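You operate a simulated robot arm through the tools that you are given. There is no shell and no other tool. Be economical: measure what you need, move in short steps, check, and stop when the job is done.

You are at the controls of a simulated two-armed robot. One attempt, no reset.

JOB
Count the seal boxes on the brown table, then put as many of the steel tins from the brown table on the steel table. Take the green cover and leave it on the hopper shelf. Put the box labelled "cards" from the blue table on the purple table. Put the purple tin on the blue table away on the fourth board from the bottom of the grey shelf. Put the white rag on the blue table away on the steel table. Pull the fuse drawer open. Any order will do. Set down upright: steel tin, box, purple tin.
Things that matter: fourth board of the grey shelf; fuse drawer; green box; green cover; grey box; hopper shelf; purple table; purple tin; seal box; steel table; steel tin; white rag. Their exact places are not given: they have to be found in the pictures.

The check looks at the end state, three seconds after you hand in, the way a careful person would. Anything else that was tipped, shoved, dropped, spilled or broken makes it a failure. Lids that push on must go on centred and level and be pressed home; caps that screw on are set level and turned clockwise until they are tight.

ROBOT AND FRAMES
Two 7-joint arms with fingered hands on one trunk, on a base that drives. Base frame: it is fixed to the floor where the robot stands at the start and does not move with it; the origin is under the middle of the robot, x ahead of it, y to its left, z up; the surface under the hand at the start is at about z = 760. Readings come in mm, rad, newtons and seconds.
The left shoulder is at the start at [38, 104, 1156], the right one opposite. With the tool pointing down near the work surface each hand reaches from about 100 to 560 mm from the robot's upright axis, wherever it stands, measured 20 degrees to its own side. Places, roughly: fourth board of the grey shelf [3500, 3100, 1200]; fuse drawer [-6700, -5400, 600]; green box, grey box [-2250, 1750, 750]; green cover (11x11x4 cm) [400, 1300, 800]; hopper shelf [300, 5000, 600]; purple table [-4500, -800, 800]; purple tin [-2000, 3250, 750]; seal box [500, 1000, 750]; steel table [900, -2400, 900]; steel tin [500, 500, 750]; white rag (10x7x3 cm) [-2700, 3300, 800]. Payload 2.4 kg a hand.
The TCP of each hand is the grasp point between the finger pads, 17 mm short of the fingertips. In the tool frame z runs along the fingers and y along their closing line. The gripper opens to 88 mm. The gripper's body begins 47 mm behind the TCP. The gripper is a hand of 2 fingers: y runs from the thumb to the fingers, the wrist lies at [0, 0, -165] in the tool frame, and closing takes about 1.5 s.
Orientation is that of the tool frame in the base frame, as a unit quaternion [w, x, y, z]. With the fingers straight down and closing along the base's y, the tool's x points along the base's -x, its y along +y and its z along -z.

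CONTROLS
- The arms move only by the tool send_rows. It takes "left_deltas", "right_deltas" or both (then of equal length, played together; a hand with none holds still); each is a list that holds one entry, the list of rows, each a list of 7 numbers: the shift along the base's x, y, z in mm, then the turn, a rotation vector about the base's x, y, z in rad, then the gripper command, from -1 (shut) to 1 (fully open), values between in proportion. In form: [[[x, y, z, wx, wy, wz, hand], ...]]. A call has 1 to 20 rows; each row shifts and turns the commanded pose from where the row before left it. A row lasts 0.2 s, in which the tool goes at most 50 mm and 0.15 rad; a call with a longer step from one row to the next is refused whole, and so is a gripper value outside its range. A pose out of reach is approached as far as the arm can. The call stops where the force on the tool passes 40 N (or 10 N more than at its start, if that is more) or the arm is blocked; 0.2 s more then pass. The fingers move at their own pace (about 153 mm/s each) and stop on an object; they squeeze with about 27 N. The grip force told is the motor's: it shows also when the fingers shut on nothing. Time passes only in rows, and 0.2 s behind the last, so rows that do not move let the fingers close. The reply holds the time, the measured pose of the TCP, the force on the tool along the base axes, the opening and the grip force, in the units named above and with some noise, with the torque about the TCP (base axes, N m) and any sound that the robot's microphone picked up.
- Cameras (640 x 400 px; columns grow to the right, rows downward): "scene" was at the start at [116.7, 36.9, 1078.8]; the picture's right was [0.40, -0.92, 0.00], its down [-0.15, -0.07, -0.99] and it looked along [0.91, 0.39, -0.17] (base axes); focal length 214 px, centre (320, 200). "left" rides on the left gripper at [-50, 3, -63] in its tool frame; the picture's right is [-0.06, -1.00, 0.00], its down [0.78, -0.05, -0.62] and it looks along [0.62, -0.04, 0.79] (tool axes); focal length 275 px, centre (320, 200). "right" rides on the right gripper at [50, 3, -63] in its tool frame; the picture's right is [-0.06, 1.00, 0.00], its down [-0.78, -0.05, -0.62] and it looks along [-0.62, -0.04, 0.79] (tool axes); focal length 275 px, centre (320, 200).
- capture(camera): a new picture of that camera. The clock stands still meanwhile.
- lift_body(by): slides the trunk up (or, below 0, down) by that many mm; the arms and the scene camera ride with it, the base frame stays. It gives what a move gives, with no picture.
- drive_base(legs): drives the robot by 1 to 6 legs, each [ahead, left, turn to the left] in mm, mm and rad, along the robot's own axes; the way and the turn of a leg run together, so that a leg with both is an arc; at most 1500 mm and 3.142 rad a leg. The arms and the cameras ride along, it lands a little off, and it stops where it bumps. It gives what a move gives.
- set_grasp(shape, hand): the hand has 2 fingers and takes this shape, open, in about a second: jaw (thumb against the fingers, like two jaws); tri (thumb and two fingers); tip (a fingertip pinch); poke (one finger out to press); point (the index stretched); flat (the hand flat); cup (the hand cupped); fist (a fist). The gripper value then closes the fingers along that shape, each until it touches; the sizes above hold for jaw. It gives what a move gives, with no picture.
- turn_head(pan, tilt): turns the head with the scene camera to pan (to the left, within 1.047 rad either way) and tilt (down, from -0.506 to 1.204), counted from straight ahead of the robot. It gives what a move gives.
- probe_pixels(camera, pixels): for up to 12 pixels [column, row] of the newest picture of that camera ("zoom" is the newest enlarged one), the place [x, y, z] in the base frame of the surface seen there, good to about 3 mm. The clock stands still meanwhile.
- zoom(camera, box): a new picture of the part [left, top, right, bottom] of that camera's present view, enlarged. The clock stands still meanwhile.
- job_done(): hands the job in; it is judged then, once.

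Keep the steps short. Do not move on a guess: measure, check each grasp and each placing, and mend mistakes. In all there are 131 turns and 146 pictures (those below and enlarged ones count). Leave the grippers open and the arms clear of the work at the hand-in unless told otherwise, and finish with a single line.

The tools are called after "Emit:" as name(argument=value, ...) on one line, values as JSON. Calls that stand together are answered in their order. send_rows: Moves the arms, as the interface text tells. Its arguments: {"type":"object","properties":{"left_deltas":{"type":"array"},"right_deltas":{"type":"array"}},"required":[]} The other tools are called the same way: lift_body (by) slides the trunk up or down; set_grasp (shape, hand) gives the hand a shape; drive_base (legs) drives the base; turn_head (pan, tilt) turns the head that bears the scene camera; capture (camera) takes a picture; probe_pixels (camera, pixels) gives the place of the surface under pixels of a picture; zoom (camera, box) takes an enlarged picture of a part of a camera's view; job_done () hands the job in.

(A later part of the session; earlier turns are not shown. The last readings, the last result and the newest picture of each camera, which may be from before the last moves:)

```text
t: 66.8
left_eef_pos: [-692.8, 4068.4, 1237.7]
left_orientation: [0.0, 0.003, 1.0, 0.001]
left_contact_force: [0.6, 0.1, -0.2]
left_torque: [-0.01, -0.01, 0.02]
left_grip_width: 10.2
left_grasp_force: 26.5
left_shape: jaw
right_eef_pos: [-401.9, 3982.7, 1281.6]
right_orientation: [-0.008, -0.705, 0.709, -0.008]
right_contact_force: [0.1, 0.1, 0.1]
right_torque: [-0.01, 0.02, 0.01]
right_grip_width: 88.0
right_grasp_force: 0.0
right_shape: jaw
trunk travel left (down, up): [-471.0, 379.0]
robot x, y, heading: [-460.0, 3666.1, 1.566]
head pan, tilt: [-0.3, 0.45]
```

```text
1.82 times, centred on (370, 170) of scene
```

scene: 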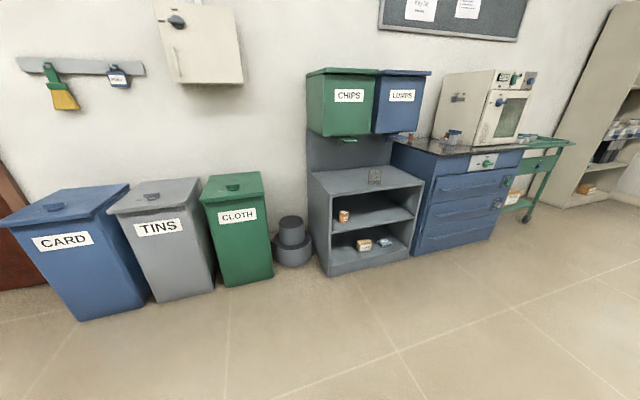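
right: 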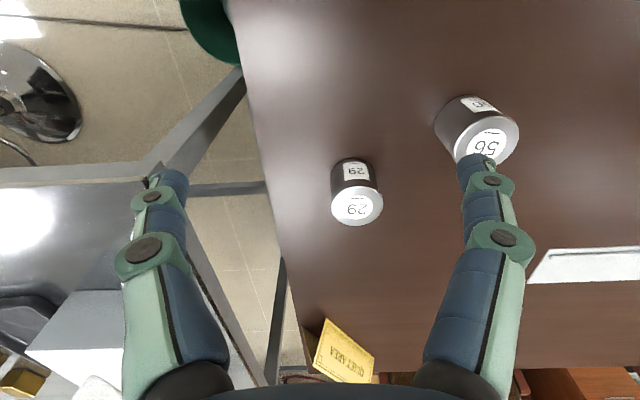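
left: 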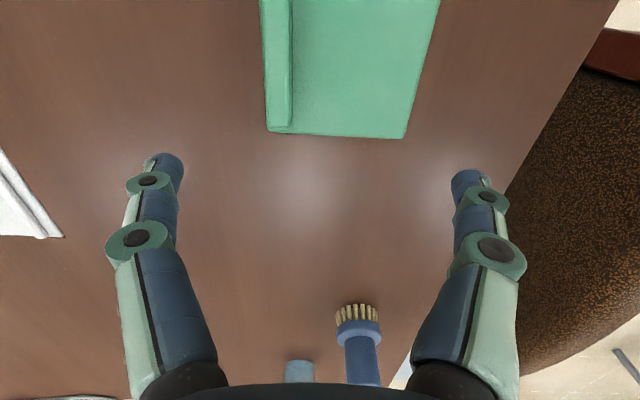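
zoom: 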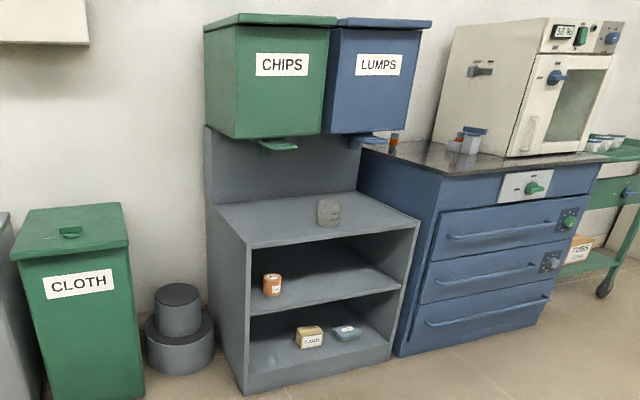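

Board z=640, y from 4815, free at x≈130. Drive so the left hand is over (130, ~4900).

Emit:
drive_base(legs=[[300, -820, 0], [535, 0, 0.005]])

Emit:
lift_body(by=-400)

Emit:
turn_head(pan=0.3, tilt=0.3)

Emit:
capture(camera="scene")

```text
t: 74.1
left_eef_pos: [140.6, 4891.7, 1237.6]
left_orientation: [0.0, 0.005, 1.0, 0.001]
left_contact_force: [-0.4, 0.1, -1.8]
left_torque: [0.05, -0.01, 0.01]
left_grip_width: 9.9
left_grasp_force: 27.3
left_shape: jaw
right_eef_pos: [429.6, 4803.4, 1282.6]
right_orientation: [-0.01, -0.705, 0.709, -0.008]
right_contact_force: [1.2, -1.1, 0.1]
right_torque: [-0.04, -0.06, 0.01]
right_grip_width: 87.8
right_grasp_force: 0.1
right_shape: jaw
trunk travel left (down, up): [-471.0, 379.0]
robot x, y, heading: [373.6, 4487.4, 1.558]
head pan, tilt: [-0.3, 0.45]
```

```text
t: 76.9
left_eef_pos: [141.2, 4893.0, 917.3]
left_orientation: [0.0, 0.005, 1.0, 0.008]
left_contact_force: [-2.1, -2.5, 24.4]
left_torque: [0.34, 0.01, 0.01]
left_grip_width: 20.0
left_grasp_force: 26.7
left_shape: jaw
right_eef_pos: [430.2, 4803.9, 955.4]
right_orientation: [-0.012, -0.705, 0.709, -0.011]
right_contact_force: [0.1, 0.2, 0.2]
right_torque: [-0.02, 0.03, -0.01]
right_grip_width: 88.0
right_grasp_force: 0.1
right_shape: jaw
trunk travel left (down, up): [-147.0, 703.0]
robot x, y, heading: [368.9, 4486.1, 1.559]
head pan, tilt: [-0.3, 0.45]
stopped: the force on the tool passed its limit at 60 N (the readings are from after the stop); the commanded pose is now the measured one
```

```text
t: 77.9
left_eef_pos: [140.8, 4892.7, 917.0]
left_orientation: [-0.001, 0.005, 1.0, 0.007]
left_contact_force: [-3.9, 1.6, 35.7]
left_torque: [0.45, 0.01, 0.03]
left_grip_width: 20.5
left_grasp_force: 27.0
left_shape: jaw
right_eef_pos: [429.6, 4804.6, 957.8]
right_orientation: [-0.011, -0.705, 0.709, -0.009]
right_contact_force: [0.5, -0.8, 0.9]
right_torque: [-0.02, 0.02, 0.0]
right_grip_width: 87.9
right_grasp_force: 0.1
right_shape: jaw
trunk travel left (down, up): [-147.0, 703.0]
robot x, y, heading: [371.5, 4488.8, 1.564]
head pan, tilt: [0.3, 0.3]
```

```text
117 pictures are left
```

scene: 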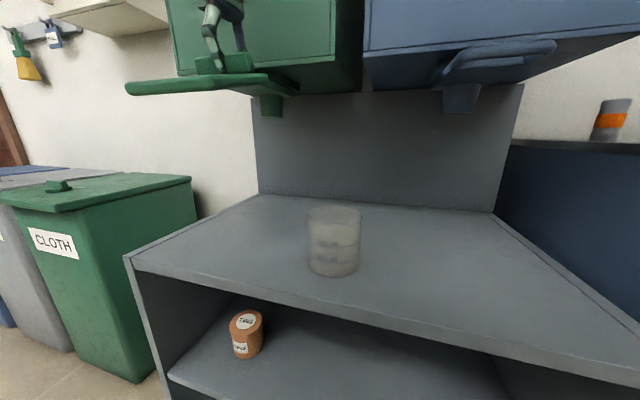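

The cover came down on the green hopper's handle. Raise and inspect.

Emit:
lift_body(by=80)

Emit:
capture(camera="scene")

Emit:
probe_pixels(camera="scene", pixels=[[500, 50], [540, 45], [460, 95], [270, 105], [335, 215], [335, 265], [440, 60], [250, 200], [180, 265], [130, 90], [265, 85], [240, 20]])

```text
t: 79.0
left_eef_pos: [139.6, 4894.0, 995.2]
left_orientation: [-0.001, 0.005, 1.0, 0.005]
left_contact_force: [0.5, -0.4, -0.5]
left_torque: [0.02, 0.0, 0.0]
left_grip_width: 14.4
left_grasp_force: 27.3
left_shape: jaw
right_eef_pos: [430.5, 4806.0, 1035.8]
right_orientation: [-0.011, -0.706, 0.708, -0.011]
right_contact_force: [0.4, -0.6, -0.3]
right_torque: [-0.02, 0.01, 0.01]
right_grip_width: 87.8
right_grasp_force: 0.0
right_shape: jaw
trunk travel left (down, up): [-227.0, 623.0]
robot x, y, heading: [370.7, 4487.3, 1.558]
head pan, tilt: [0.3, 0.3]
```

```text
116 pictures are left
```

scene: 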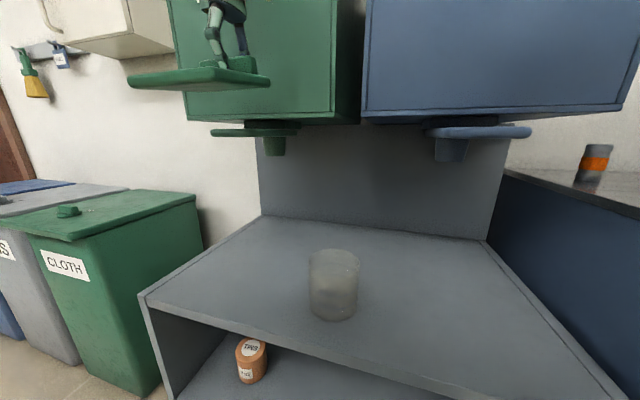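

```text
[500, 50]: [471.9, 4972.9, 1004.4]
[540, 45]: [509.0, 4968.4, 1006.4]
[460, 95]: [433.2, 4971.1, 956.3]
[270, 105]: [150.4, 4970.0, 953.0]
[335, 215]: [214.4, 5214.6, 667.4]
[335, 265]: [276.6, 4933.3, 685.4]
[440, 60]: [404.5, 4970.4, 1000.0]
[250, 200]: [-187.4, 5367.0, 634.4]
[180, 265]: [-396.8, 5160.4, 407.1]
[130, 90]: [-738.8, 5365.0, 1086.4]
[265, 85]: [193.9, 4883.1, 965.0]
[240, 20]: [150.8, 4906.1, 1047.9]
```

Emit:
probe_pixels(camera="scene", pixels=[[215, 133], [245, 134], [290, 133], [255, 124], [275, 148], [438, 135], [480, 133], [525, 132], [450, 155], [335, 310], [312, 262], [357, 262]])

Emit:
zoom(camera="scene", box=[120, 0, 320, 160])

```text
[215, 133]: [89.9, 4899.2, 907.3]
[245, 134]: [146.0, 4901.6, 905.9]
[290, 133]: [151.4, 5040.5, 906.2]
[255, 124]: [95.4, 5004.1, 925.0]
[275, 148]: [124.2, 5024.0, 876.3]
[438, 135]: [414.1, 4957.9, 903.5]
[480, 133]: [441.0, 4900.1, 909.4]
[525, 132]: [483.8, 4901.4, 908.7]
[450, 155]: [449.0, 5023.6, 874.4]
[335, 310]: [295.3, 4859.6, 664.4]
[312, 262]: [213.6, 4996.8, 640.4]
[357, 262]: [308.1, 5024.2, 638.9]
```

```text
2.50 times, centred on (220, 80) of scene
```

zoom: 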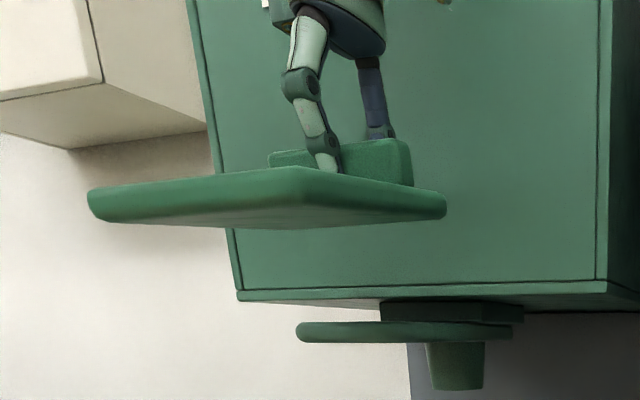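

A slide valve sticks out at x 90–150 to y 4899, z≈906; a glass jar sits at ≈(287,4890). Plan: back off 130 mm, spin the cover 180° so its plate points away from me, lower in front of the valve and push in beneath.

Emit:
drive_base(legs=[[-150, 0, 0]])

Emit:
send_rows(left_deltas=[[[0, 0, 0, 0, 0, 0.15, -1], [0, 0, 0, 0, 0, 0.15, -1], [0, 0, 0, 0, 0, 0.15, -1], [0, 0, 0, 0, 0, 0.15, -1], [0, 0, 0, 0, 0, 0.15, -1], [0, 0, 0, 0, 0, 0.15, -1], [0, 0, 0, 0, 0, 0.15, -1], [0, 0, 0, 0, 0, 0.15, -1], [0, 0, 0, 0, 0, 0.15, -1], [0, 0, 0, 0, 0, 0.15, -1], [0, 0, 0, 0, 0, 0.15, -1], [0, 0, 0, 0, 0, 0.15, -1], [0, 0, 0, 0, 0, 0.15, -1], [0, 0, 0, 0, 0, 0.15, -1], [0, 0, 0, 0, 0, 0.15, -1], [0, 0, 0, 0, 0, 0.15, -1], [0, 0, 0, 0, 0, 0.15, -1], [0, 0, 0, 0, 0, 0.15, -1], [0, 0, 0, 0, 0, 0.15, -1], [0, 0, 0, 0, 0, 0.15, -1]]])

Emit:
capture(camera="scene")

```text
t: 80.4
left_eef_pos: [139.2, 4743.6, 994.6]
left_orientation: [0.0, 0.005, 1.0, 0.005]
left_contact_force: [1.4, 0.5, -1.3]
left_torque: [0.07, -0.02, 0.03]
left_grip_width: 14.5
left_grasp_force: 27.1
left_shape: jaw
right_eef_pos: [428.4, 4654.9, 1036.5]
right_orientation: [-0.011, -0.705, 0.709, -0.011]
right_contact_force: [-0.7, -0.6, -0.7]
right_torque: [0.02, 0.01, -0.02]
right_grip_width: 87.8
right_grasp_force: 0.0
right_shape: jaw
trunk travel left (down, up): [-227.0, 623.0]
robot x, y, heading: [368.1, 4336.4, 1.561]
head pan, tilt: [0.3, 0.3]
```

```text
t: 84.6
left_eef_pos: [47.2, 4749.0, 998.6]
left_orientation: [0.004, 0.997, -0.076, 0.001]
left_contact_force: [0.2, 0.3, -1.2]
left_torque: [-0.03, 0.03, 0.0]
left_grip_width: 14.4
left_grasp_force: 27.2
left_shape: jaw
left hand out of reach, approached as far as the arm can: row 18, 19, 20
right_eef_pos: [428.6, 4653.9, 1035.8]
right_orientation: [-0.011, -0.705, 0.709, -0.01]
right_contact_force: [0.1, -0.1, 0.1]
right_torque: [-0.01, 0.02, 0.01]
right_grip_width: 88.1
right_grasp_force: 0.0
right_shape: jaw
trunk travel left (down, up): [-227.0, 623.0]
robot x, y, heading: [367.3, 4334.7, 1.558]
head pan, tilt: [0.3, 0.3]
```

```text
114 pictures are left
```

scene: 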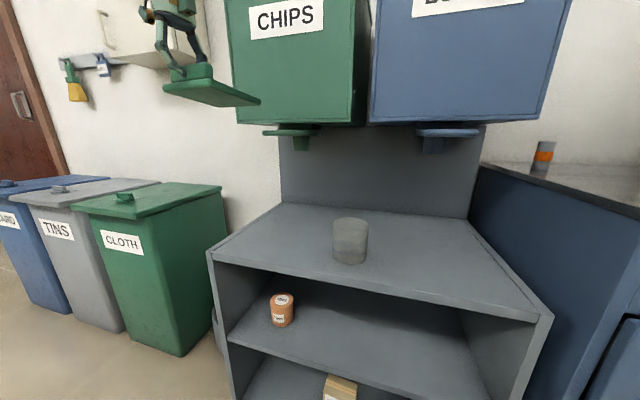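

Cover is turned. Lower the trunk (cover is in front of the valve), then the arm.

Emit:
lift_body(by=-225)

Emit:
send_rows(left_deltas=[[[0, 0, -15, 0, 0, 0.075, -1], [0, 0, -15, 0, 0, 0.075, -1], [0, 0, -15, 0, 0, 0, -1], [0, 0, 0, 0, 0, 0, -1]]])

Emit:
turn_head(pan=0.4, tilt=0.2)

Emit:
capture(camera="scene")

```text
t: 87.0
left_eef_pos: [45.0, 4786.4, 711.7]
left_orientation: [0.092, 0.993, -0.077, 0.006]
left_contact_force: [-0.6, -0.1, -1.6]
left_torque: [0.01, 0.01, -0.02]
left_grip_width: 14.2
left_grasp_force: 27.1
left_shape: jaw
right_eef_pos: [428.1, 4654.6, 810.9]
right_orientation: [-0.011, -0.706, 0.708, -0.009]
right_contact_force: [0.3, 0.2, 0.1]
right_torque: [0.04, 0.01, -0.01]
right_grip_width: 88.1
right_grasp_force: 0.1
right_shape: jaw
trunk travel left (down, up): [-2.0, 848.0]
robot x, y, heading: [370.8, 4336.7, 1.559]
head pan, tilt: [0.3, 0.3]
```

```text
t: 88.0
left_eef_pos: [17.3, 4788.9, 666.5]
left_orientation: [0.091, 0.996, -0.003, 0.015]
left_contact_force: [1.1, 0.7, 6.9]
left_torque: [0.22, 0.01, -0.06]
left_grip_width: 13.0
left_grasp_force: 27.3
left_shape: jaw
left hand out of reach, approached as far as the arm can: row 1, 2
right_eef_pos: [428.7, 4655.0, 811.5]
right_orientation: [-0.011, -0.706, 0.708, -0.009]
right_contact_force: [-0.3, -0.6, 0.5]
right_torque: [0.02, -0.04, 0.01]
right_grip_width: 87.9
right_grasp_force: 0.1
right_shape: jaw
trunk travel left (down, up): [-2.0, 848.0]
robot x, y, heading: [368.7, 4339.4, 1.565]
head pan, tilt: [0.3, 0.3]
```

```text
t: 88.7
left_eef_pos: [17.4, 4787.4, 664.9]
left_orientation: [0.091, 0.996, -0.003, 0.015]
left_contact_force: [1.3, 0.6, 6.9]
left_torque: [0.21, 0.0, -0.05]
left_grip_width: 13.6
left_grasp_force: 27.3
left_shape: jaw
right_eef_pos: [428.1, 4655.3, 812.6]
right_orientation: [-0.011, -0.706, 0.708, -0.01]
right_contact_force: [0.6, 0.3, -0.9]
right_torque: [0.01, 0.01, 0.0]
right_grip_width: 88.1
right_grasp_force: 0.0
right_shape: jaw
trunk travel left (down, up): [-2.0, 848.0]
robot x, y, heading: [371.8, 4336.9, 1.559]
head pan, tilt: [0.4, 0.201]
```

```text
113 pictures are left
```

scene: 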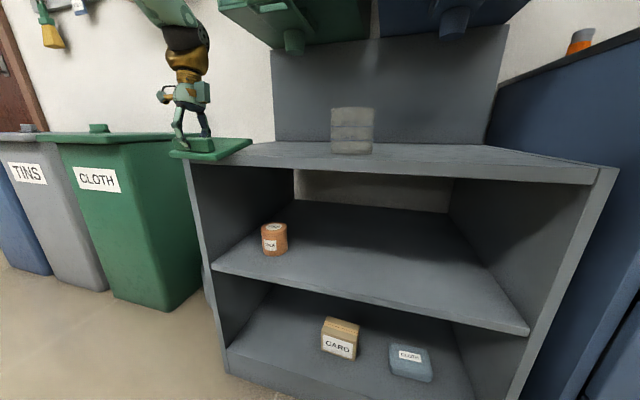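

The cover touched the shelf corner, slightly tilted. Raise, straighten (+0.18 about x), then shift right.

Emit:
send_rows(left_deltas=[[[0, 0, 25, 0, 0, 0, -1], [0, 0, 25, 0.06, 0, 0, -1], [10, 0, 15, 0.06, 0, 0, -1], [20, 0, 5, 0.06, 0, 0, -1], [20, 0, 0, 0, 0, 0, -1], [20, 0, 0, 0, 0, 0, -1], [20, 0, 0, 0, 0, 0, -1], [0, 0, 0, 0, 0, 0, -1]]])

Emit:
capture(camera="scene")

```text
t: 90.5
left_eef_pos: [15.8, 4789.2, 734.3]
left_orientation: [0.002, 1.0, -0.005, 0.015]
left_contact_force: [-0.7, -0.3, -1.1]
left_torque: [-0.05, 0.01, -0.03]
left_grip_width: 12.9
left_grasp_force: 26.4
left_shape: jaw
left hand out of reach, approached as far as the arm can: row 3, 4, 5, 6, 7
right_eef_pos: [429.7, 4654.6, 811.3]
right_orientation: [-0.011, -0.705, 0.709, -0.011]
right_contact_force: [0.1, -0.8, -1.0]
right_torque: [-0.05, 0.0, 0.04]
right_grip_width: 88.0
right_grasp_force: 0.2
right_shape: jaw
trunk travel left (down, up): [-2.0, 848.0]
robot x, y, heading: [371.4, 4335.7, 1.562]
head pan, tilt: [0.4, 0.201]
```

```text
112 pictures are left
```

scene: 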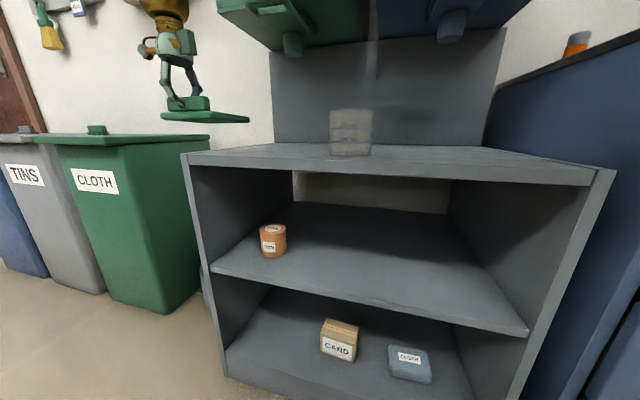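

Orientation is level now; use the base: right 90, then ahead 58.

Emit:
drive_base(legs=[[0, -92, 0], [58, 0, 0]])

Emit:
capture(camera="scene")

```text
t: 92.2
left_eef_pos: [109.1, 4846.2, 734.4]
left_orientation: [0.002, 1.0, -0.004, 0.016]
left_contact_force: [0.0, -1.2, -1.1]
left_torque: [-0.05, 0.0, 0.04]
left_grip_width: 13.0
left_grasp_force: 26.5
left_shape: jaw
right_eef_pos: [520.5, 4713.2, 811.0]
right_orientation: [-0.01, -0.706, 0.708, -0.009]
right_contact_force: [0.3, -1.2, 0.2]
right_torque: [0.02, 0.03, -0.02]
right_grip_width: 87.7
right_grasp_force: 0.1
right_shape: jaw
trunk travel left (down, up): [-2.0, 848.0]
robot x, y, heading: [463.1, 4390.8, 1.562]
head pan, tilt: [0.4, 0.201]
```

```text
111 pictures are left
```

scene: 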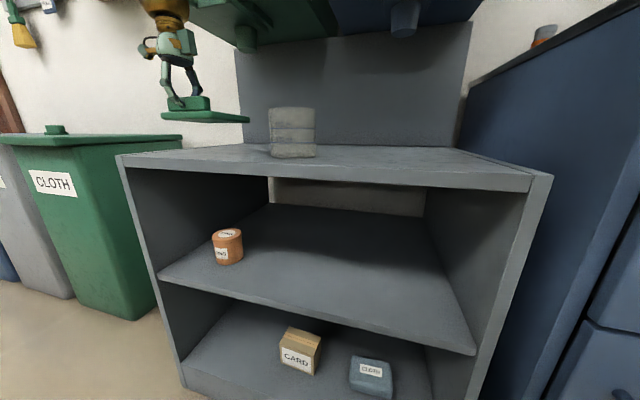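

Lower 55 mm onto the board.

Emit:
send_rows(left_deltas=[[[0, 2, -15, 0, 0, 0, -1], [0, 2, -15, 0, 0, 0, -1], [0, 0, -12, 0, 0, 0, -1], [0, 0, -8, 0, 0, 0, -1], [0, 0, -4, 0, 0, 0, -1], [0, 0, 0, 0, 0, 0, -1]]])

Emit:
zoom(camera="scene", box=[100, 0, 340, 200])

```text
t: 93.5
left_eef_pos: [109.7, 4850.2, 679.8]
left_orientation: [0.003, 1.0, -0.005, 0.017]
left_contact_force: [0.5, -0.3, -2.1]
left_torque: [-0.05, 0.02, 0.01]
left_grip_width: 12.8
left_grasp_force: 27.2
left_shape: jaw
right_eef_pos: [521.8, 4710.3, 811.8]
right_orientation: [-0.011, -0.706, 0.708, -0.01]
right_contact_force: [0.3, 0.0, -0.2]
right_torque: [0.02, 0.0, -0.01]
right_grip_width: 88.1
right_grasp_force: 0.0
right_shape: jaw
trunk travel left (down, up): [-2.0, 848.0]
robot x, y, heading: [459.6, 4394.9, 1.562]
head pan, tilt: [0.4, 0.201]
```

```text
2.00 times, centred on (220, 100) of scene
```

zoom: 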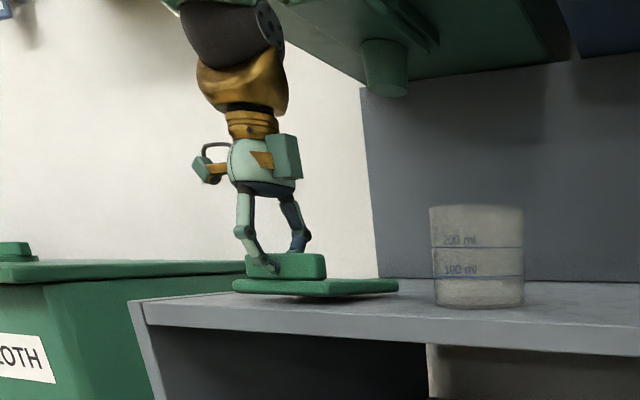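

Still a few mm above; lower until contact.

Emit:
send_rows(left_deltas=[[[0, 0, -3, 0, 0, 0, -1], [0, 0, -3, 0, 0, 0, -1], [0, 0, -3, 0, 0, 0, -1], [0, 0, 0, 0, 0, 0, -1]]])

Emit:
zoom(camera="scene", box=[150, 80, 310, 180])

```text
t: 94.5
left_eef_pos: [108.3, 4851.5, 671.1]
left_orientation: [0.001, 1.0, -0.006, 0.014]
left_contact_force: [-0.5, 0.9, 4.4]
left_torque: [0.08, 0.0, -0.03]
left_grip_width: 12.8
left_grasp_force: 27.0
left_shape: jaw
right_eef_pos: [521.8, 4712.2, 811.8]
right_orientation: [-0.011, -0.706, 0.709, -0.01]
right_contact_force: [0.1, 0.2, 0.0]
right_torque: [0.01, 0.0, -0.01]
right_grip_width: 88.0
right_grasp_force: 0.1
right_shape: jaw
trunk travel left (down, up): [-2.0, 848.0]
robot x, y, heading: [467.3, 4392.3, 1.562]
head pan, tilt: [0.4, 0.201]
```

```text
4.00 times, centred on (230, 130) of scene
```

zoom: 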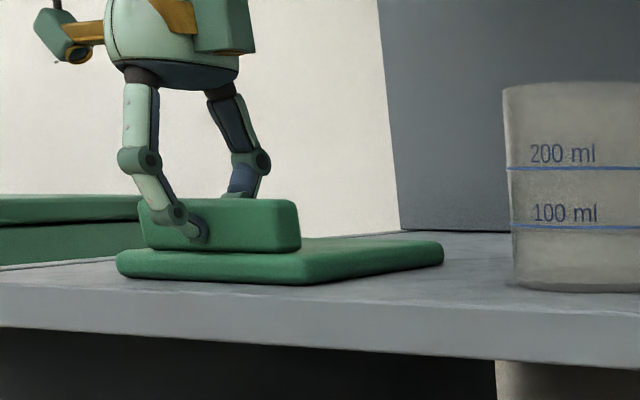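

Contact (4 N). Open and raise.

Emit:
send_rows(left_deltas=[[[0, 0, 0, 0, 0, 0, -0.4], [0, 0, 0, 0, 0, 0, -0.4], [0, 0, 15, 0, 0, 0, -0.2], [0, -5, 25, 0, 0, 0, 0.2], [0, -10, 30, 0, 0, 0, 0.5], [0, 0, 0, 0, 0, 0, 1]]])

Emit:
zoom(camera="scene", box=[150, 80, 310, 180])

```text
t: 96.0
left_eef_pos: [108.5, 4835.5, 741.2]
left_orientation: [0.002, 1.0, -0.005, 0.016]
left_contact_force: [0.0, 0.0, 0.2]
left_torque: [0.0, 0.0, -0.03]
left_grip_width: 87.9
left_grasp_force: 0.0
left_shape: jaw
right_eef_pos: [521.0, 4712.5, 811.6]
right_orientation: [-0.011, -0.706, 0.708, -0.011]
right_contact_force: [0.0, -0.4, -0.1]
right_torque: [-0.02, 0.05, 0.02]
right_grip_width: 88.0
right_grasp_force: 0.0
right_shape: jaw
trunk travel left (down, up): [-2.0, 848.0]
robot x, y, heading: [461.9, 4395.3, 1.558]
head pan, tilt: [0.4, 0.201]
```

```text
4.00 times, centred on (230, 130) of scene
```

zoom: 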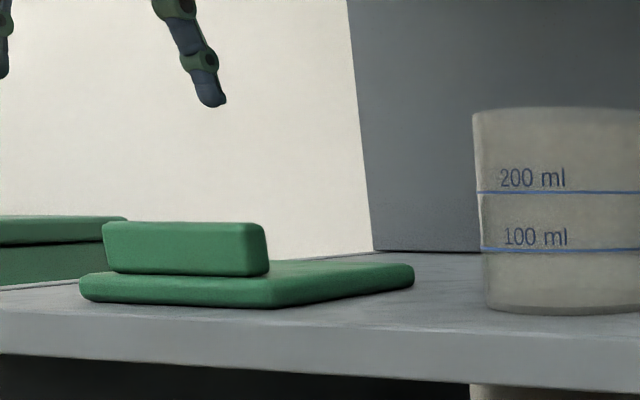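

Cover is placed. Back off, re-square the left hand, raise, and turn toward -x to look for the blue table.

Emit:
drive_base(legs=[[-600, 0, 0], [0, 0, 1.58]])

Emit:
lift_body(by=600)

Emit:
send_rows(left_deltas=[[[0, 0, 0, 0, 0, -0.143, 1], [0, 0, 0, 0, 0, -0.143, 1], [0, 0, 0, 0, 0, -0.143, 1], [0, 0, 0, 0, 0, -0.143, 1], [0, 0, 0, 0, 0, -0.143, 1], [0, 0, 0, 0, 0, -0.143, 1], [0, 0, 0, 0, 0, -0.143, 1], [0, 0, 0, 0, 0, -0.143, 1], [0, 0, 0, 0, 0, -0.143, 1], [0, 0, 0, 0, 0, -0.143, 1], [0, 0, 0, 0, 0, -0.143, 1]]])

Emit:
turn_head(pan=0.0, tilt=0.3)

Emit:
capture(camera="scene")

```text
t: 103.1
left_eef_pos: [15.6, 3446.7, 741.1]
left_orientation: [-0.01, 0.709, 0.705, 0.013]
left_contact_force: [-0.1, 0.4, 0.0]
left_torque: [0.02, -0.01, 0.03]
left_grip_width: 87.9
left_grasp_force: 0.0
left_shape: jaw
right_eef_pos: [137.8, 3860.8, 810.3]
right_orientation: [0.0, 1.0, 0.001, 0.015]
right_contact_force: [-0.5, -0.4, 0.2]
right_torque: [0.03, -0.01, 0.0]
right_grip_width: 88.0
right_grasp_force: 0.0
right_shape: jaw
trunk travel left (down, up): [-2.0, 848.0]
robot x, y, heading: [454.6, 3805.8, 3.143]
head pan, tilt: [0.4, 0.201]
```

```text
refused: 600 is not a number from -400 to 400
```

```text
t: 105.5
left_eef_pos: [16.4, 3447.9, 741.7]
left_orientation: [0.001, 1.0, -0.005, 0.016]
left_contact_force: [-0.4, 0.1, -0.3]
left_torque: [-0.02, 0.02, 0.03]
left_grip_width: 87.8
left_grasp_force: 0.1
left_shape: jaw
right_eef_pos: [136.4, 3860.0, 810.2]
right_orientation: [0.0, 1.0, 0.0, 0.014]
right_contact_force: [0.2, -0.3, 0.6]
right_torque: [-0.02, 0.0, 0.02]
right_grip_width: 88.0
right_grasp_force: 0.1
right_shape: jaw
trunk travel left (down, up): [-2.0, 848.0]
robot x, y, heading: [457.0, 3803.0, 3.136]
head pan, tilt: [0.4, 0.201]
```

```text
t: 106.4
left_eef_pos: [16.0, 3447.8, 741.7]
left_orientation: [0.002, 1.0, -0.004, 0.016]
left_contact_force: [-0.2, 0.5, -0.2]
left_torque: [0.02, -0.01, 0.01]
left_grip_width: 88.0
left_grasp_force: 0.1
left_shape: jaw
right_eef_pos: [135.9, 3861.1, 810.5]
right_orientation: [0.0, 1.0, 0.0, 0.015]
right_contact_force: [-0.1, 0.0, 0.4]
right_torque: [-0.03, -0.01, 0.01]
right_grip_width: 87.7
right_grasp_force: 0.0
right_shape: jaw
trunk travel left (down, up): [-2.0, 848.0]
robot x, y, heading: [455.4, 3801.6, 3.129]
head pan, tilt: [0.0, 0.3]
```

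```text
107 pictures are left
```

scene: 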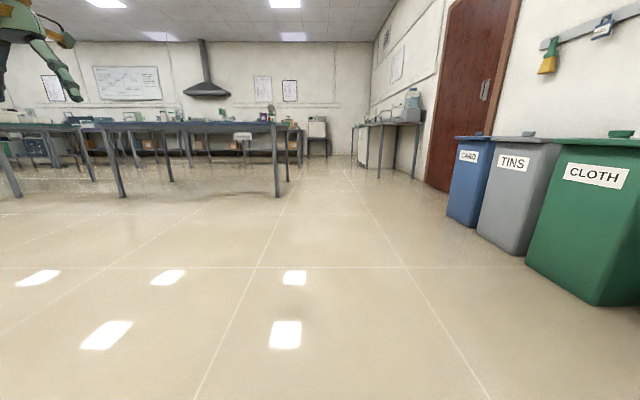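

Raise trunk and drive closer to the tables at left.

Emit:
lift_body(by=400)

Emit:
lift_body(by=200)

Emit:
drive_base(legs=[[1300, 0, 0]])

Emit:
turn_head(pan=0.3, tilt=0.45)

Emit:
capture(camera="scene")

```text
t: 110.2
left_eef_pos: [15.7, 3447.1, 1141.5]
left_orientation: [0.002, 1.0, -0.005, 0.016]
left_contact_force: [-0.5, 0.8, 1.5]
left_torque: [0.01, 0.0, -0.02]
left_grip_width: 88.0
left_grasp_force: 0.2
left_shape: jaw
right_eef_pos: [137.8, 3860.7, 1211.0]
right_orientation: [0.0, 1.0, 0.0, 0.015]
right_contact_force: [1.1, 0.1, 0.3]
right_torque: [-0.02, 0.01, 0.02]
right_grip_width: 88.0
right_grasp_force: 0.1
right_shape: jaw
trunk travel left (down, up): [-402.0, 448.0]
robot x, y, heading: [455.7, 3800.1, 3.138]
head pan, tilt: [0.0, 0.3]
```

```text
t: 112.4
left_eef_pos: [16.4, 3447.6, 1341.7]
left_orientation: [0.002, 1.0, -0.005, 0.016]
left_contact_force: [0.3, -0.2, -0.5]
left_torque: [0.0, 0.04, -0.01]
left_grip_width: 87.8
left_grasp_force: 0.0
left_shape: jaw
right_eef_pos: [137.3, 3860.6, 1410.1]
right_orientation: [0.001, 1.0, 0.0, 0.016]
right_contact_force: [-0.1, -0.5, 0.5]
right_torque: [0.02, -0.01, 0.04]
right_grip_width: 87.8
right_grasp_force: 0.1
right_shape: jaw
trunk travel left (down, up): [-602.0, 248.0]
robot x, y, heading: [454.7, 3802.9, 3.138]
head pan, tilt: [0.0, 0.3]
```

```text
t: 118.9
left_eef_pos: [-1278.7, 3462.1, 1341.8]
left_orientation: [0.003, 1.0, -0.008, 0.015]
left_contact_force: [-0.2, 0.6, -0.5]
left_torque: [0.03, 0.03, -0.03]
left_grip_width: 88.1
left_grasp_force: 0.0
left_shape: jaw
right_eef_pos: [-1154.8, 3874.5, 1411.7]
right_orientation: [0.0, 1.0, -0.005, 0.014]
right_contact_force: [0.2, -0.1, 0.1]
right_torque: [0.0, 0.0, -0.01]
right_grip_width: 87.9
right_grasp_force: 0.0
right_shape: jaw
trunk travel left (down, up): [-602.0, 248.0]
robot x, y, heading: [-838.0, 3814.4, 3.128]
head pan, tilt: [0.0, 0.3]
```

```text
t: 119.7
left_eef_pos: [-1279.7, 3462.0, 1341.9]
left_orientation: [0.002, 1.0, -0.008, 0.016]
left_contact_force: [-0.1, 0.9, 0.4]
left_torque: [0.01, 0.0, -0.01]
left_grip_width: 87.8
left_grasp_force: 0.1
left_shape: jaw
right_eef_pos: [-1155.8, 3874.1, 1411.1]
right_orientation: [0.001, 1.0, -0.004, 0.015]
right_contact_force: [0.0, 0.6, 0.0]
right_torque: [0.01, 0.01, 0.0]
right_grip_width: 88.2
right_grasp_force: 0.0
right_shape: jaw
trunk travel left (down, up): [-602.0, 248.0]
robot x, y, heading: [-838.0, 3814.4, 3.13]
head pan, tilt: [0.3, 0.45]
```

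```text
106 pictures are left
```

scene: 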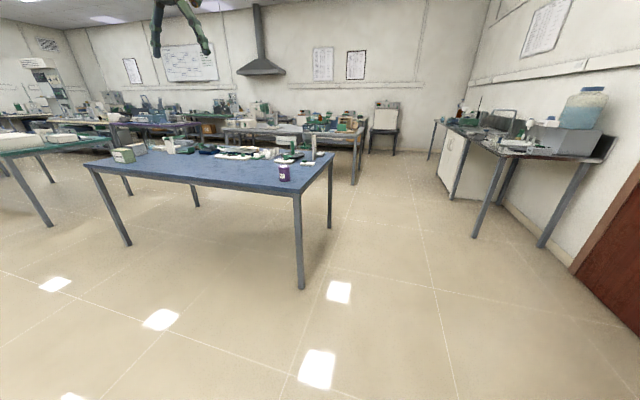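

Blue table with the purple tin at (285,173), and two boxes at left (125,152). Zoom.

Emit:
zoom(camera="scene", box=[80, 120, 340, 210])

Emit:
probe_pixels(camera="scene", pixels=[[285, 168], [285, 178], [130, 155], [140, 148], [298, 197], [88, 167], [332, 155], [298, 285], [128, 243], [290, 155], [232, 154], [330, 225]])

```text
2.46 times, centred on (210, 165) of scene
```

zoom: 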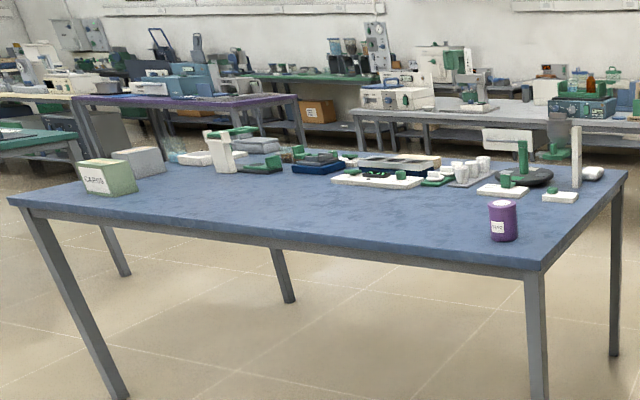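

```text
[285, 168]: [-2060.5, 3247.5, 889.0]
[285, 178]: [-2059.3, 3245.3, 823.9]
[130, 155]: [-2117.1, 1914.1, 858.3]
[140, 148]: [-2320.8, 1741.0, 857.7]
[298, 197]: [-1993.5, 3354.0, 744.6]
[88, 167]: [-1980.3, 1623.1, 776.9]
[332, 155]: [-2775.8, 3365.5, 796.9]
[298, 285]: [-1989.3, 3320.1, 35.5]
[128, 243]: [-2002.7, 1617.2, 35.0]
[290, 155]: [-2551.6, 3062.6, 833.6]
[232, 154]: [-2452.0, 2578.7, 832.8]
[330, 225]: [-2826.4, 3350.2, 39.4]
```

Blue table: top z≈800, x −2830…−1985, y 1615…3365. Tin near (−2090,3247). Green and grey boxes at y≈1750–1900. I'll take the purple tin with the left hand horizontally (camera on top), so it can slide into the shelf. Approach.

Emit:
drive_base(legs=[[640, 414, 0.01]])

Emit:
lift_body(by=-230)

Emit:
turn_head(pan=0.1, tilt=0.45)

Emit:
capture(camera="scene")

```text
t: 123.8
left_eef_pos: [-1914.7, 3043.9, 1341.2]
left_orientation: [0.002, 1.0, -0.002, 0.015]
left_contact_force: [0.7, -0.4, 0.3]
left_torque: [0.01, -0.03, 0.01]
left_grip_width: 88.0
left_grasp_force: 0.0
left_shape: jaw
right_eef_pos: [-1795.0, 3456.0, 1410.2]
right_orientation: [0.0, 1.0, 0.003, 0.016]
right_contact_force: [-0.2, -0.4, -0.4]
right_torque: [-0.01, -0.01, 0.0]
right_grip_width: 88.2
right_grasp_force: 0.1
right_shape: jaw
trunk travel left (down, up): [-602.0, 248.0]
robot x, y, heading: [-1475.9, 3400.3, -3.144]
head pan, tilt: [0.3, 0.45]
```

```text
t: 126.2
left_eef_pos: [-1913.5, 3044.0, 1111.6]
left_orientation: [0.002, 1.0, -0.002, 0.015]
left_contact_force: [-0.2, 0.2, 0.6]
left_torque: [-0.01, 0.03, -0.01]
left_grip_width: 87.7
left_grasp_force: 0.2
left_shape: jaw
right_eef_pos: [-1794.3, 3456.6, 1180.2]
right_orientation: [0.0, 1.0, 0.003, 0.015]
right_contact_force: [0.5, 0.1, 0.4]
right_torque: [0.0, -0.01, -0.05]
right_grip_width: 88.2
right_grasp_force: 0.0
right_shape: jaw
trunk travel left (down, up): [-372.0, 478.0]
robot x, y, heading: [-1477.4, 3400.1, -3.142]
head pan, tilt: [0.3, 0.45]
```

```text
t: 127.0
left_eef_pos: [-1913.2, 3044.1, 1111.0]
left_orientation: [0.001, 1.0, -0.002, 0.016]
left_contact_force: [-0.5, -0.4, 0.4]
left_torque: [-0.02, -0.02, -0.06]
left_grip_width: 87.8
left_grasp_force: 0.1
left_shape: jaw
right_eef_pos: [-1794.8, 3457.2, 1182.9]
right_orientation: [0.0, 1.0, 0.003, 0.014]
right_contact_force: [-0.3, 0.0, -0.4]
right_torque: [0.01, -0.05, 0.01]
right_grip_width: 88.2
right_grasp_force: 0.0
right_shape: jaw
trunk travel left (down, up): [-372.0, 478.0]
robot x, y, heading: [-1477.0, 3403.2, -3.144]
head pan, tilt: [0.099, 0.45]
```

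```text
104 pictures are left
```

scene: 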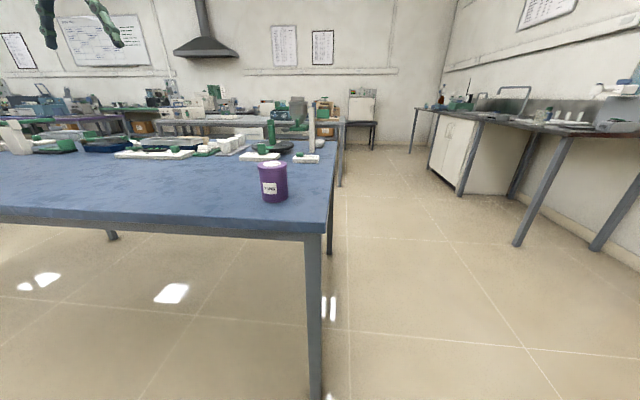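

Emit:
zoom(camera="scene", box=[220, 100, 360, 240])

Emit:
probe_pixels(camera="zoom", pixels=[[240, 290], [240, 350], [180, 345], [300, 345], [240, 420], [445, 195], [465, 200], [240, 460], [420, 250], [300, 300], [430, 180], [480, 185]])

```text
2.86 times, centred on (290, 170) of scene
```

zoom: 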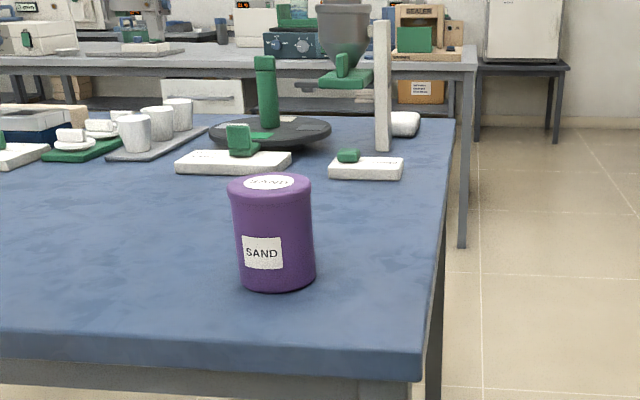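

```text
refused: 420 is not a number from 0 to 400
```

Emit:
probe_pixels(camera="zoom", pixels=[[270, 215], [272, 183], [235, 230], [310, 230], [272, 270], [405, 123], [415, 118], [365, 170], [420, 380], [275, 300], [450, 130], [382, 100]])

```text
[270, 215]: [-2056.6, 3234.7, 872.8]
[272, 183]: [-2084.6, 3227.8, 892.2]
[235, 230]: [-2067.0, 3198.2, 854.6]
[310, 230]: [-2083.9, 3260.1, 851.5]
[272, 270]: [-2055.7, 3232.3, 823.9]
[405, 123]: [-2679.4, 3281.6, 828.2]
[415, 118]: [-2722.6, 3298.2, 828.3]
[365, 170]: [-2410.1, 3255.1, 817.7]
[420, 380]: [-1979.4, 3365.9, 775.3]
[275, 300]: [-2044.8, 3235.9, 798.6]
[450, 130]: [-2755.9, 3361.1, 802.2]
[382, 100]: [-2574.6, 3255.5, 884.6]
```

Tin centre ≈(−2092,3232), Ø72, z 798–892. Rotate the left hand to horizontal, shift and descend to z≈848 in front of the tin.

Emit:
send_rows(left_deltas=[[[5, 17, 0, 0, 0.1428, 0, 1], [5, 17, 0, 0, 0.1428, 0, 1], [5, 17, 0, 0, 0.1428, 0, 1], [5, 17, 0, 0, 0.1428, 0, 1], [5, 17, 0, 0, 0.1428, 0, 1], [5, 17, 0, 0, 0.1428, 0, 1], [5, 17, 0, 0, 0.1428, 0, 1], [5, 17, 0, 0, 0.1428, 0, 1], [5, 17, 0, 0, 0.1428, 0, 1], [5, 17, 0, 0, 0.1428, 0, 1], [5, 18, 0, 0, 0.1428, 0, 1], [0, 0, -35, 0, 0, 0, 1], [0, 0, -35, 0, 0, 0, 1], [0, 0, -35, 0, 0, 0, 1], [0, 0, -35, 0, 0, 0, 1], [0, 0, 0, 0, 0, 0, 1]]])

Emit:
capture(camera="scene")

```text
t: 130.4
left_eef_pos: [-1860.4, 3117.6, 1124.2]
left_orientation: [0.003, 0.719, 0.0, -0.695]
left_contact_force: [0.3, 0.3, 0.2]
left_torque: [-0.03, -0.01, 0.01]
left_grip_width: 88.1
left_grasp_force: 0.0
left_shape: jaw
left hand out of reach, approached as far as the arm can: row 9, 10, 11, 12, 13, 14, 15
right_eef_pos: [-1793.8, 3456.8, 1180.2]
right_orientation: [0.0, 1.0, 0.003, 0.016]
right_contact_force: [-0.4, -0.1, -0.6]
right_torque: [0.02, 0.0, 0.04]
right_grip_width: 87.9
right_grasp_force: 0.0
right_shape: jaw
trunk travel left (down, up): [-372.0, 478.0]
robot x, y, heading: [-1473.7, 3399.1, -3.145]
head pan, tilt: [0.099, 0.45]
```

```text
102 pictures are left
```

scene: 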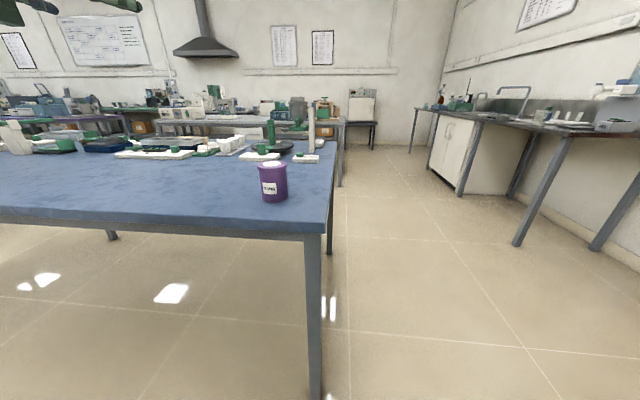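

Horizontal is reached at shoulder level, z 1124. Freeze there, and use trunk and base for the approach instead.

Emit:
send_rows(left_deltas=[[[0, 0, 0, 0, 0, 0, 1]]])

Emit:
lift_body(by=-100)

Emit:
drive_base(legs=[[0, -114, 0]])

```text
t: 130.8
left_eef_pos: [-1859.8, 3117.0, 1124.3]
left_orientation: [0.003, 0.719, 0.001, -0.695]
left_contact_force: [1.2, 0.5, -0.3]
left_torque: [0.01, 0.0, -0.01]
left_grip_width: 88.2
left_grasp_force: 0.0
left_shape: jaw
right_eef_pos: [-1794.7, 3457.3, 1181.5]
right_orientation: [0.0, 1.0, 0.002, 0.015]
right_contact_force: [0.0, -0.8, -0.4]
right_torque: [0.01, -0.01, 0.01]
right_grip_width: 87.7
right_grasp_force: 0.0
right_shape: jaw
trunk travel left (down, up): [-372.0, 478.0]
robot x, y, heading: [-1477.8, 3402.0, -3.144]
head pan, tilt: [0.099, 0.45]
```

```text
t: 132.1
left_eef_pos: [-1872.3, 3114.9, 1005.9]
left_orientation: [0.003, 0.734, 0.0, -0.679]
left_contact_force: [0.1, -0.7, -0.2]
left_torque: [-0.04, -0.02, 0.01]
left_grip_width: 87.9
left_grasp_force: 0.2
left_shape: jaw
right_eef_pos: [-1794.0, 3457.9, 1081.8]
right_orientation: [0.001, 1.0, 0.002, 0.015]
right_contact_force: [0.6, 0.3, -0.4]
right_torque: [0.0, -0.03, -0.01]
right_grip_width: 88.1
right_grasp_force: 0.1
right_shape: jaw
trunk travel left (down, up): [-272.0, 578.0]
robot x, y, heading: [-1476.2, 3400.9, -3.142]
head pan, tilt: [0.099, 0.45]
```

```text
t: 133.3
left_eef_pos: [-1872.0, 3230.2, 1006.6]
left_orientation: [0.002, 0.735, 0.0, -0.678]
left_contact_force: [-0.2, 0.6, -0.5]
left_torque: [0.0, 0.0, 0.04]
left_grip_width: 88.0
left_grasp_force: 0.0
left_shape: jaw
right_eef_pos: [-1795.3, 3571.4, 1080.3]
right_orientation: [0.001, 1.0, 0.003, 0.015]
right_contact_force: [0.8, -0.4, 0.3]
right_torque: [-0.03, 0.02, -0.03]
right_grip_width: 88.2
right_grasp_force: 0.1
right_shape: jaw
trunk travel left (down, up): [-272.0, 578.0]
robot x, y, heading: [-1474.9, 3515.1, 3.138]
head pan, tilt: [0.099, 0.45]
```

Emit:
send_rows(left_deltas=[[[0, 0, -5, 0, -0.1, 0, 1], [0, 0, -15, 0, -0.08, 0, 1], [0, 0, -20, 0, 0, 0, 1], [0, 0, 0, 0, 0, 0, 1]]])

Emit:
lift_body(by=-110)

Emit:
capture(camera="left")

```text
t: 134.3
left_eef_pos: [-1872.3, 3230.5, 966.3]
left_orientation: [0.003, 0.793, 0.0, -0.609]
left_contact_force: [0.2, 0.3, 0.4]
left_torque: [0.0, 0.03, 0.02]
left_grip_width: 87.9
left_grasp_force: 0.1
left_shape: jaw
right_eef_pos: [-1794.1, 3571.1, 1081.2]
right_orientation: [0.001, 1.0, 0.003, 0.015]
right_contact_force: [0.1, -0.1, -0.5]
right_torque: [0.01, -0.01, 0.03]
right_grip_width: 87.8
right_grasp_force: 0.0
right_shape: jaw
trunk travel left (down, up): [-272.0, 578.0]
robot x, y, heading: [-1474.9, 3515.1, 3.142]
head pan, tilt: [0.099, 0.45]
```

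```text
t: 135.7
left_eef_pos: [-1881.9, 3229.3, 837.0]
left_orientation: [0.002, 0.81, 0.0, -0.586]
left_contact_force: [-0.2, -0.2, 0.5]
left_torque: [0.0, 0.04, -0.01]
left_grip_width: 87.9
left_grasp_force: 0.2
left_shape: jaw
right_eef_pos: [-1794.2, 3571.8, 971.6]
right_orientation: [0.001, 1.0, 0.003, 0.015]
right_contact_force: [0.5, -0.5, 0.8]
right_torque: [0.0, 0.0, -0.02]
right_grip_width: 87.8
right_grasp_force: 0.0
right_shape: jaw
trunk travel left (down, up): [-162.0, 688.0]
robot x, y, heading: [-1476.2, 3515.0, 3.14]
head pan, tilt: [0.099, 0.45]
```

```text
101 pictures are left
```

left: 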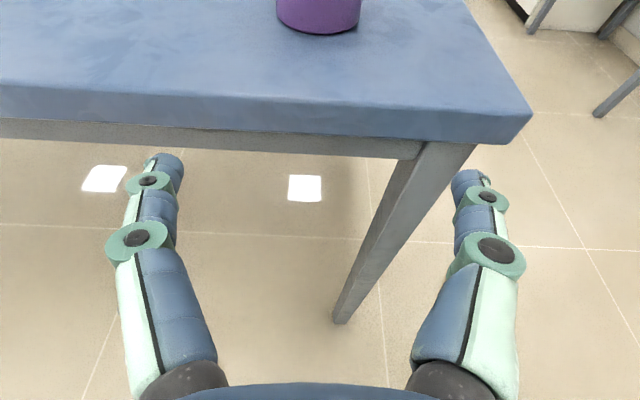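

Pitched 18° below horizontal—fine. Raise 12 mm, drive ahead 150 so fingers are just before/around the tin, then check.

Emit:
send_rows(left_deltas=[[[0, 2, 12, 0, 0, 0, 1], [0, 0, 0, 0, 0, 0, 1]]])

Emit:
drive_base(legs=[[130, 0, 0]])

Emit:
capture(camera="left")

Emit:
capture(camera="scene")

```text
t: 136.3
left_eef_pos: [-1883.8, 3230.7, 848.6]
left_orientation: [0.002, 0.809, -0.001, -0.587]
left_contact_force: [0.9, 0.3, 0.7]
left_torque: [-0.01, 0.02, -0.01]
left_grip_width: 87.8
left_grasp_force: 0.1
left_shape: jaw
left hand out of reach, approached as far as the arm can: row 1
right_eef_pos: [-1794.2, 3571.5, 970.6]
right_orientation: [0.001, 1.0, 0.002, 0.015]
right_contact_force: [-0.2, -0.1, -0.8]
right_torque: [-0.01, 0.0, 0.01]
right_grip_width: 87.7
right_grasp_force: 0.2
right_shape: jaw
trunk travel left (down, up): [-162.0, 688.0]
robot x, y, heading: [-1472.4, 3515.2, 3.14]
head pan, tilt: [0.099, 0.45]
```

```text
t: 137.6
left_eef_pos: [-2012.4, 3230.1, 848.2]
left_orientation: [0.002, 0.809, -0.001, -0.588]
left_contact_force: [-0.2, 0.4, -0.5]
left_torque: [-0.01, 0.02, -0.02]
left_grip_width: 87.8
left_grasp_force: 0.2
left_shape: jaw
right_eef_pos: [-1923.6, 3571.2, 971.0]
right_orientation: [0.0, 1.0, 0.001, 0.015]
right_contact_force: [-0.5, 0.8, -0.1]
right_torque: [0.0, 0.04, -0.03]
right_grip_width: 87.8
right_grasp_force: 0.2
right_shape: jaw
trunk travel left (down, up): [-162.0, 688.0]
robot x, y, heading: [-1604.1, 3515.7, 3.144]
head pan, tilt: [0.099, 0.45]
```

```text
100 pictures are left
```

left: 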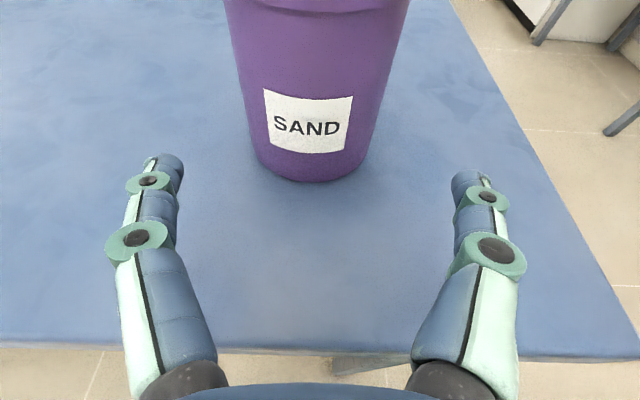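

```text
99 pictures are left
```

scene: 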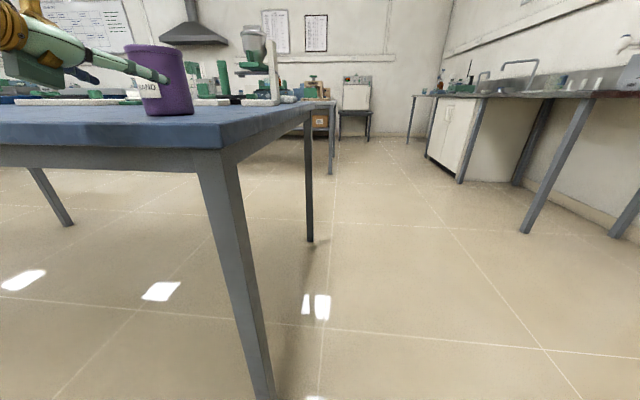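

Aligned. Drive 72 mm ahead to straddle the tin, then close.

Emit:
drive_base(legs=[[74, 0, 0]])

Emit:
capture(camera="left")

```text
t: 138.6
left_eef_pos: [-2085.9, 3230.1, 848.6]
left_orientation: [0.001, 0.809, -0.001, -0.587]
left_contact_force: [0.1, 0.8, -0.3]
left_torque: [0.02, 0.01, 0.01]
left_grip_width: 87.8
left_grasp_force: 0.1
left_shape: jaw
right_eef_pos: [-1995.9, 3571.8, 970.3]
right_orientation: [0.001, 1.0, 0.003, 0.014]
right_contact_force: [0.6, -0.5, -0.5]
right_torque: [0.0, 0.01, 0.01]
right_grip_width: 87.9
right_grasp_force: 0.0
right_shape: jaw
trunk travel left (down, up): [-162.0, 688.0]
robot x, y, heading: [-1677.7, 3513.4, 3.144]
head pan, tilt: [0.099, 0.45]
```

```text
98 pictures are left
```

left: 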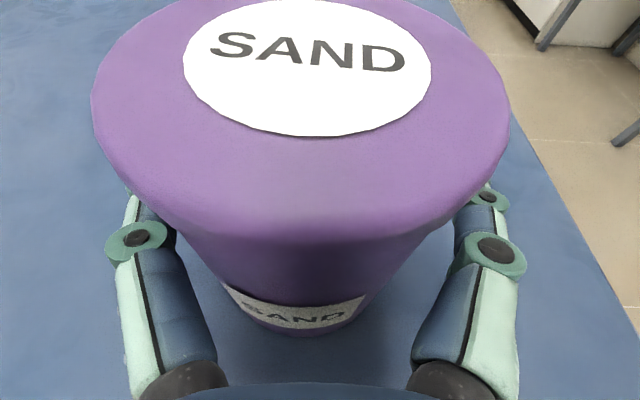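

Emit:
send_rows(left_deltas=[[[0, 0, 0, 0, 0, 0, -1], [0, 0, 0, 0, 0, 0, -1], [0, 0, 0, 0, 0, 0, -1], [0, 0, 0, 0, 0, 0, -1]]])

Emit:
lift_body(by=150)

Emit:
capture(camera="scene")

```text
t: 139.6
left_eef_pos: [-2085.8, 3229.8, 848.7]
left_orientation: [0.002, 0.809, -0.001, -0.588]
left_contact_force: [-2.1, 1.1, 0.0]
left_torque: [0.0, 0.04, 0.01]
left_grip_width: 63.3
left_grasp_force: 27.1
left_shape: jaw
right_eef_pos: [-1996.0, 3571.3, 969.4]
right_orientation: [0.0, 1.0, 0.003, 0.016]
right_contact_force: [-0.3, -0.1, 0.5]
right_torque: [-0.02, -0.01, -0.02]
right_grip_width: 88.0
right_grasp_force: 0.0
right_shape: jaw
trunk travel left (down, up): [-162.0, 688.0]
robot x, y, heading: [-1676.9, 3514.7, 3.14]
head pan, tilt: [0.099, 0.45]
```

```text
t: 141.4
left_eef_pos: [-2086.6, 3229.2, 997.9]
left_orientation: [0.003, 0.809, 0.0, -0.587]
left_contact_force: [0.5, 0.6, -2.9]
left_torque: [0.01, -0.02, 0.03]
left_grip_width: 62.9
left_grasp_force: 26.9
left_shape: jaw
right_eef_pos: [-1997.2, 3571.0, 1120.3]
right_orientation: [0.0, 1.0, 0.002, 0.016]
right_contact_force: [-0.1, 0.7, 0.5]
right_torque: [-0.03, 0.0, -0.02]
right_grip_width: 87.9
right_grasp_force: 0.0
right_shape: jaw
trunk travel left (down, up): [-312.0, 538.0]
robot x, y, heading: [-1677.1, 3517.0, 3.141]
head pan, tilt: [0.099, 0.45]
```

```text
97 pictures are left
```

scene: 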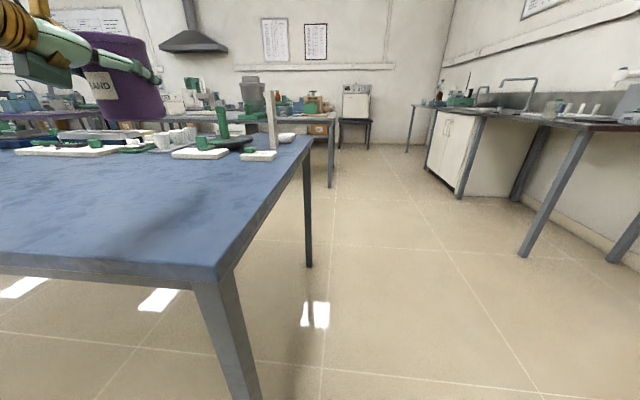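

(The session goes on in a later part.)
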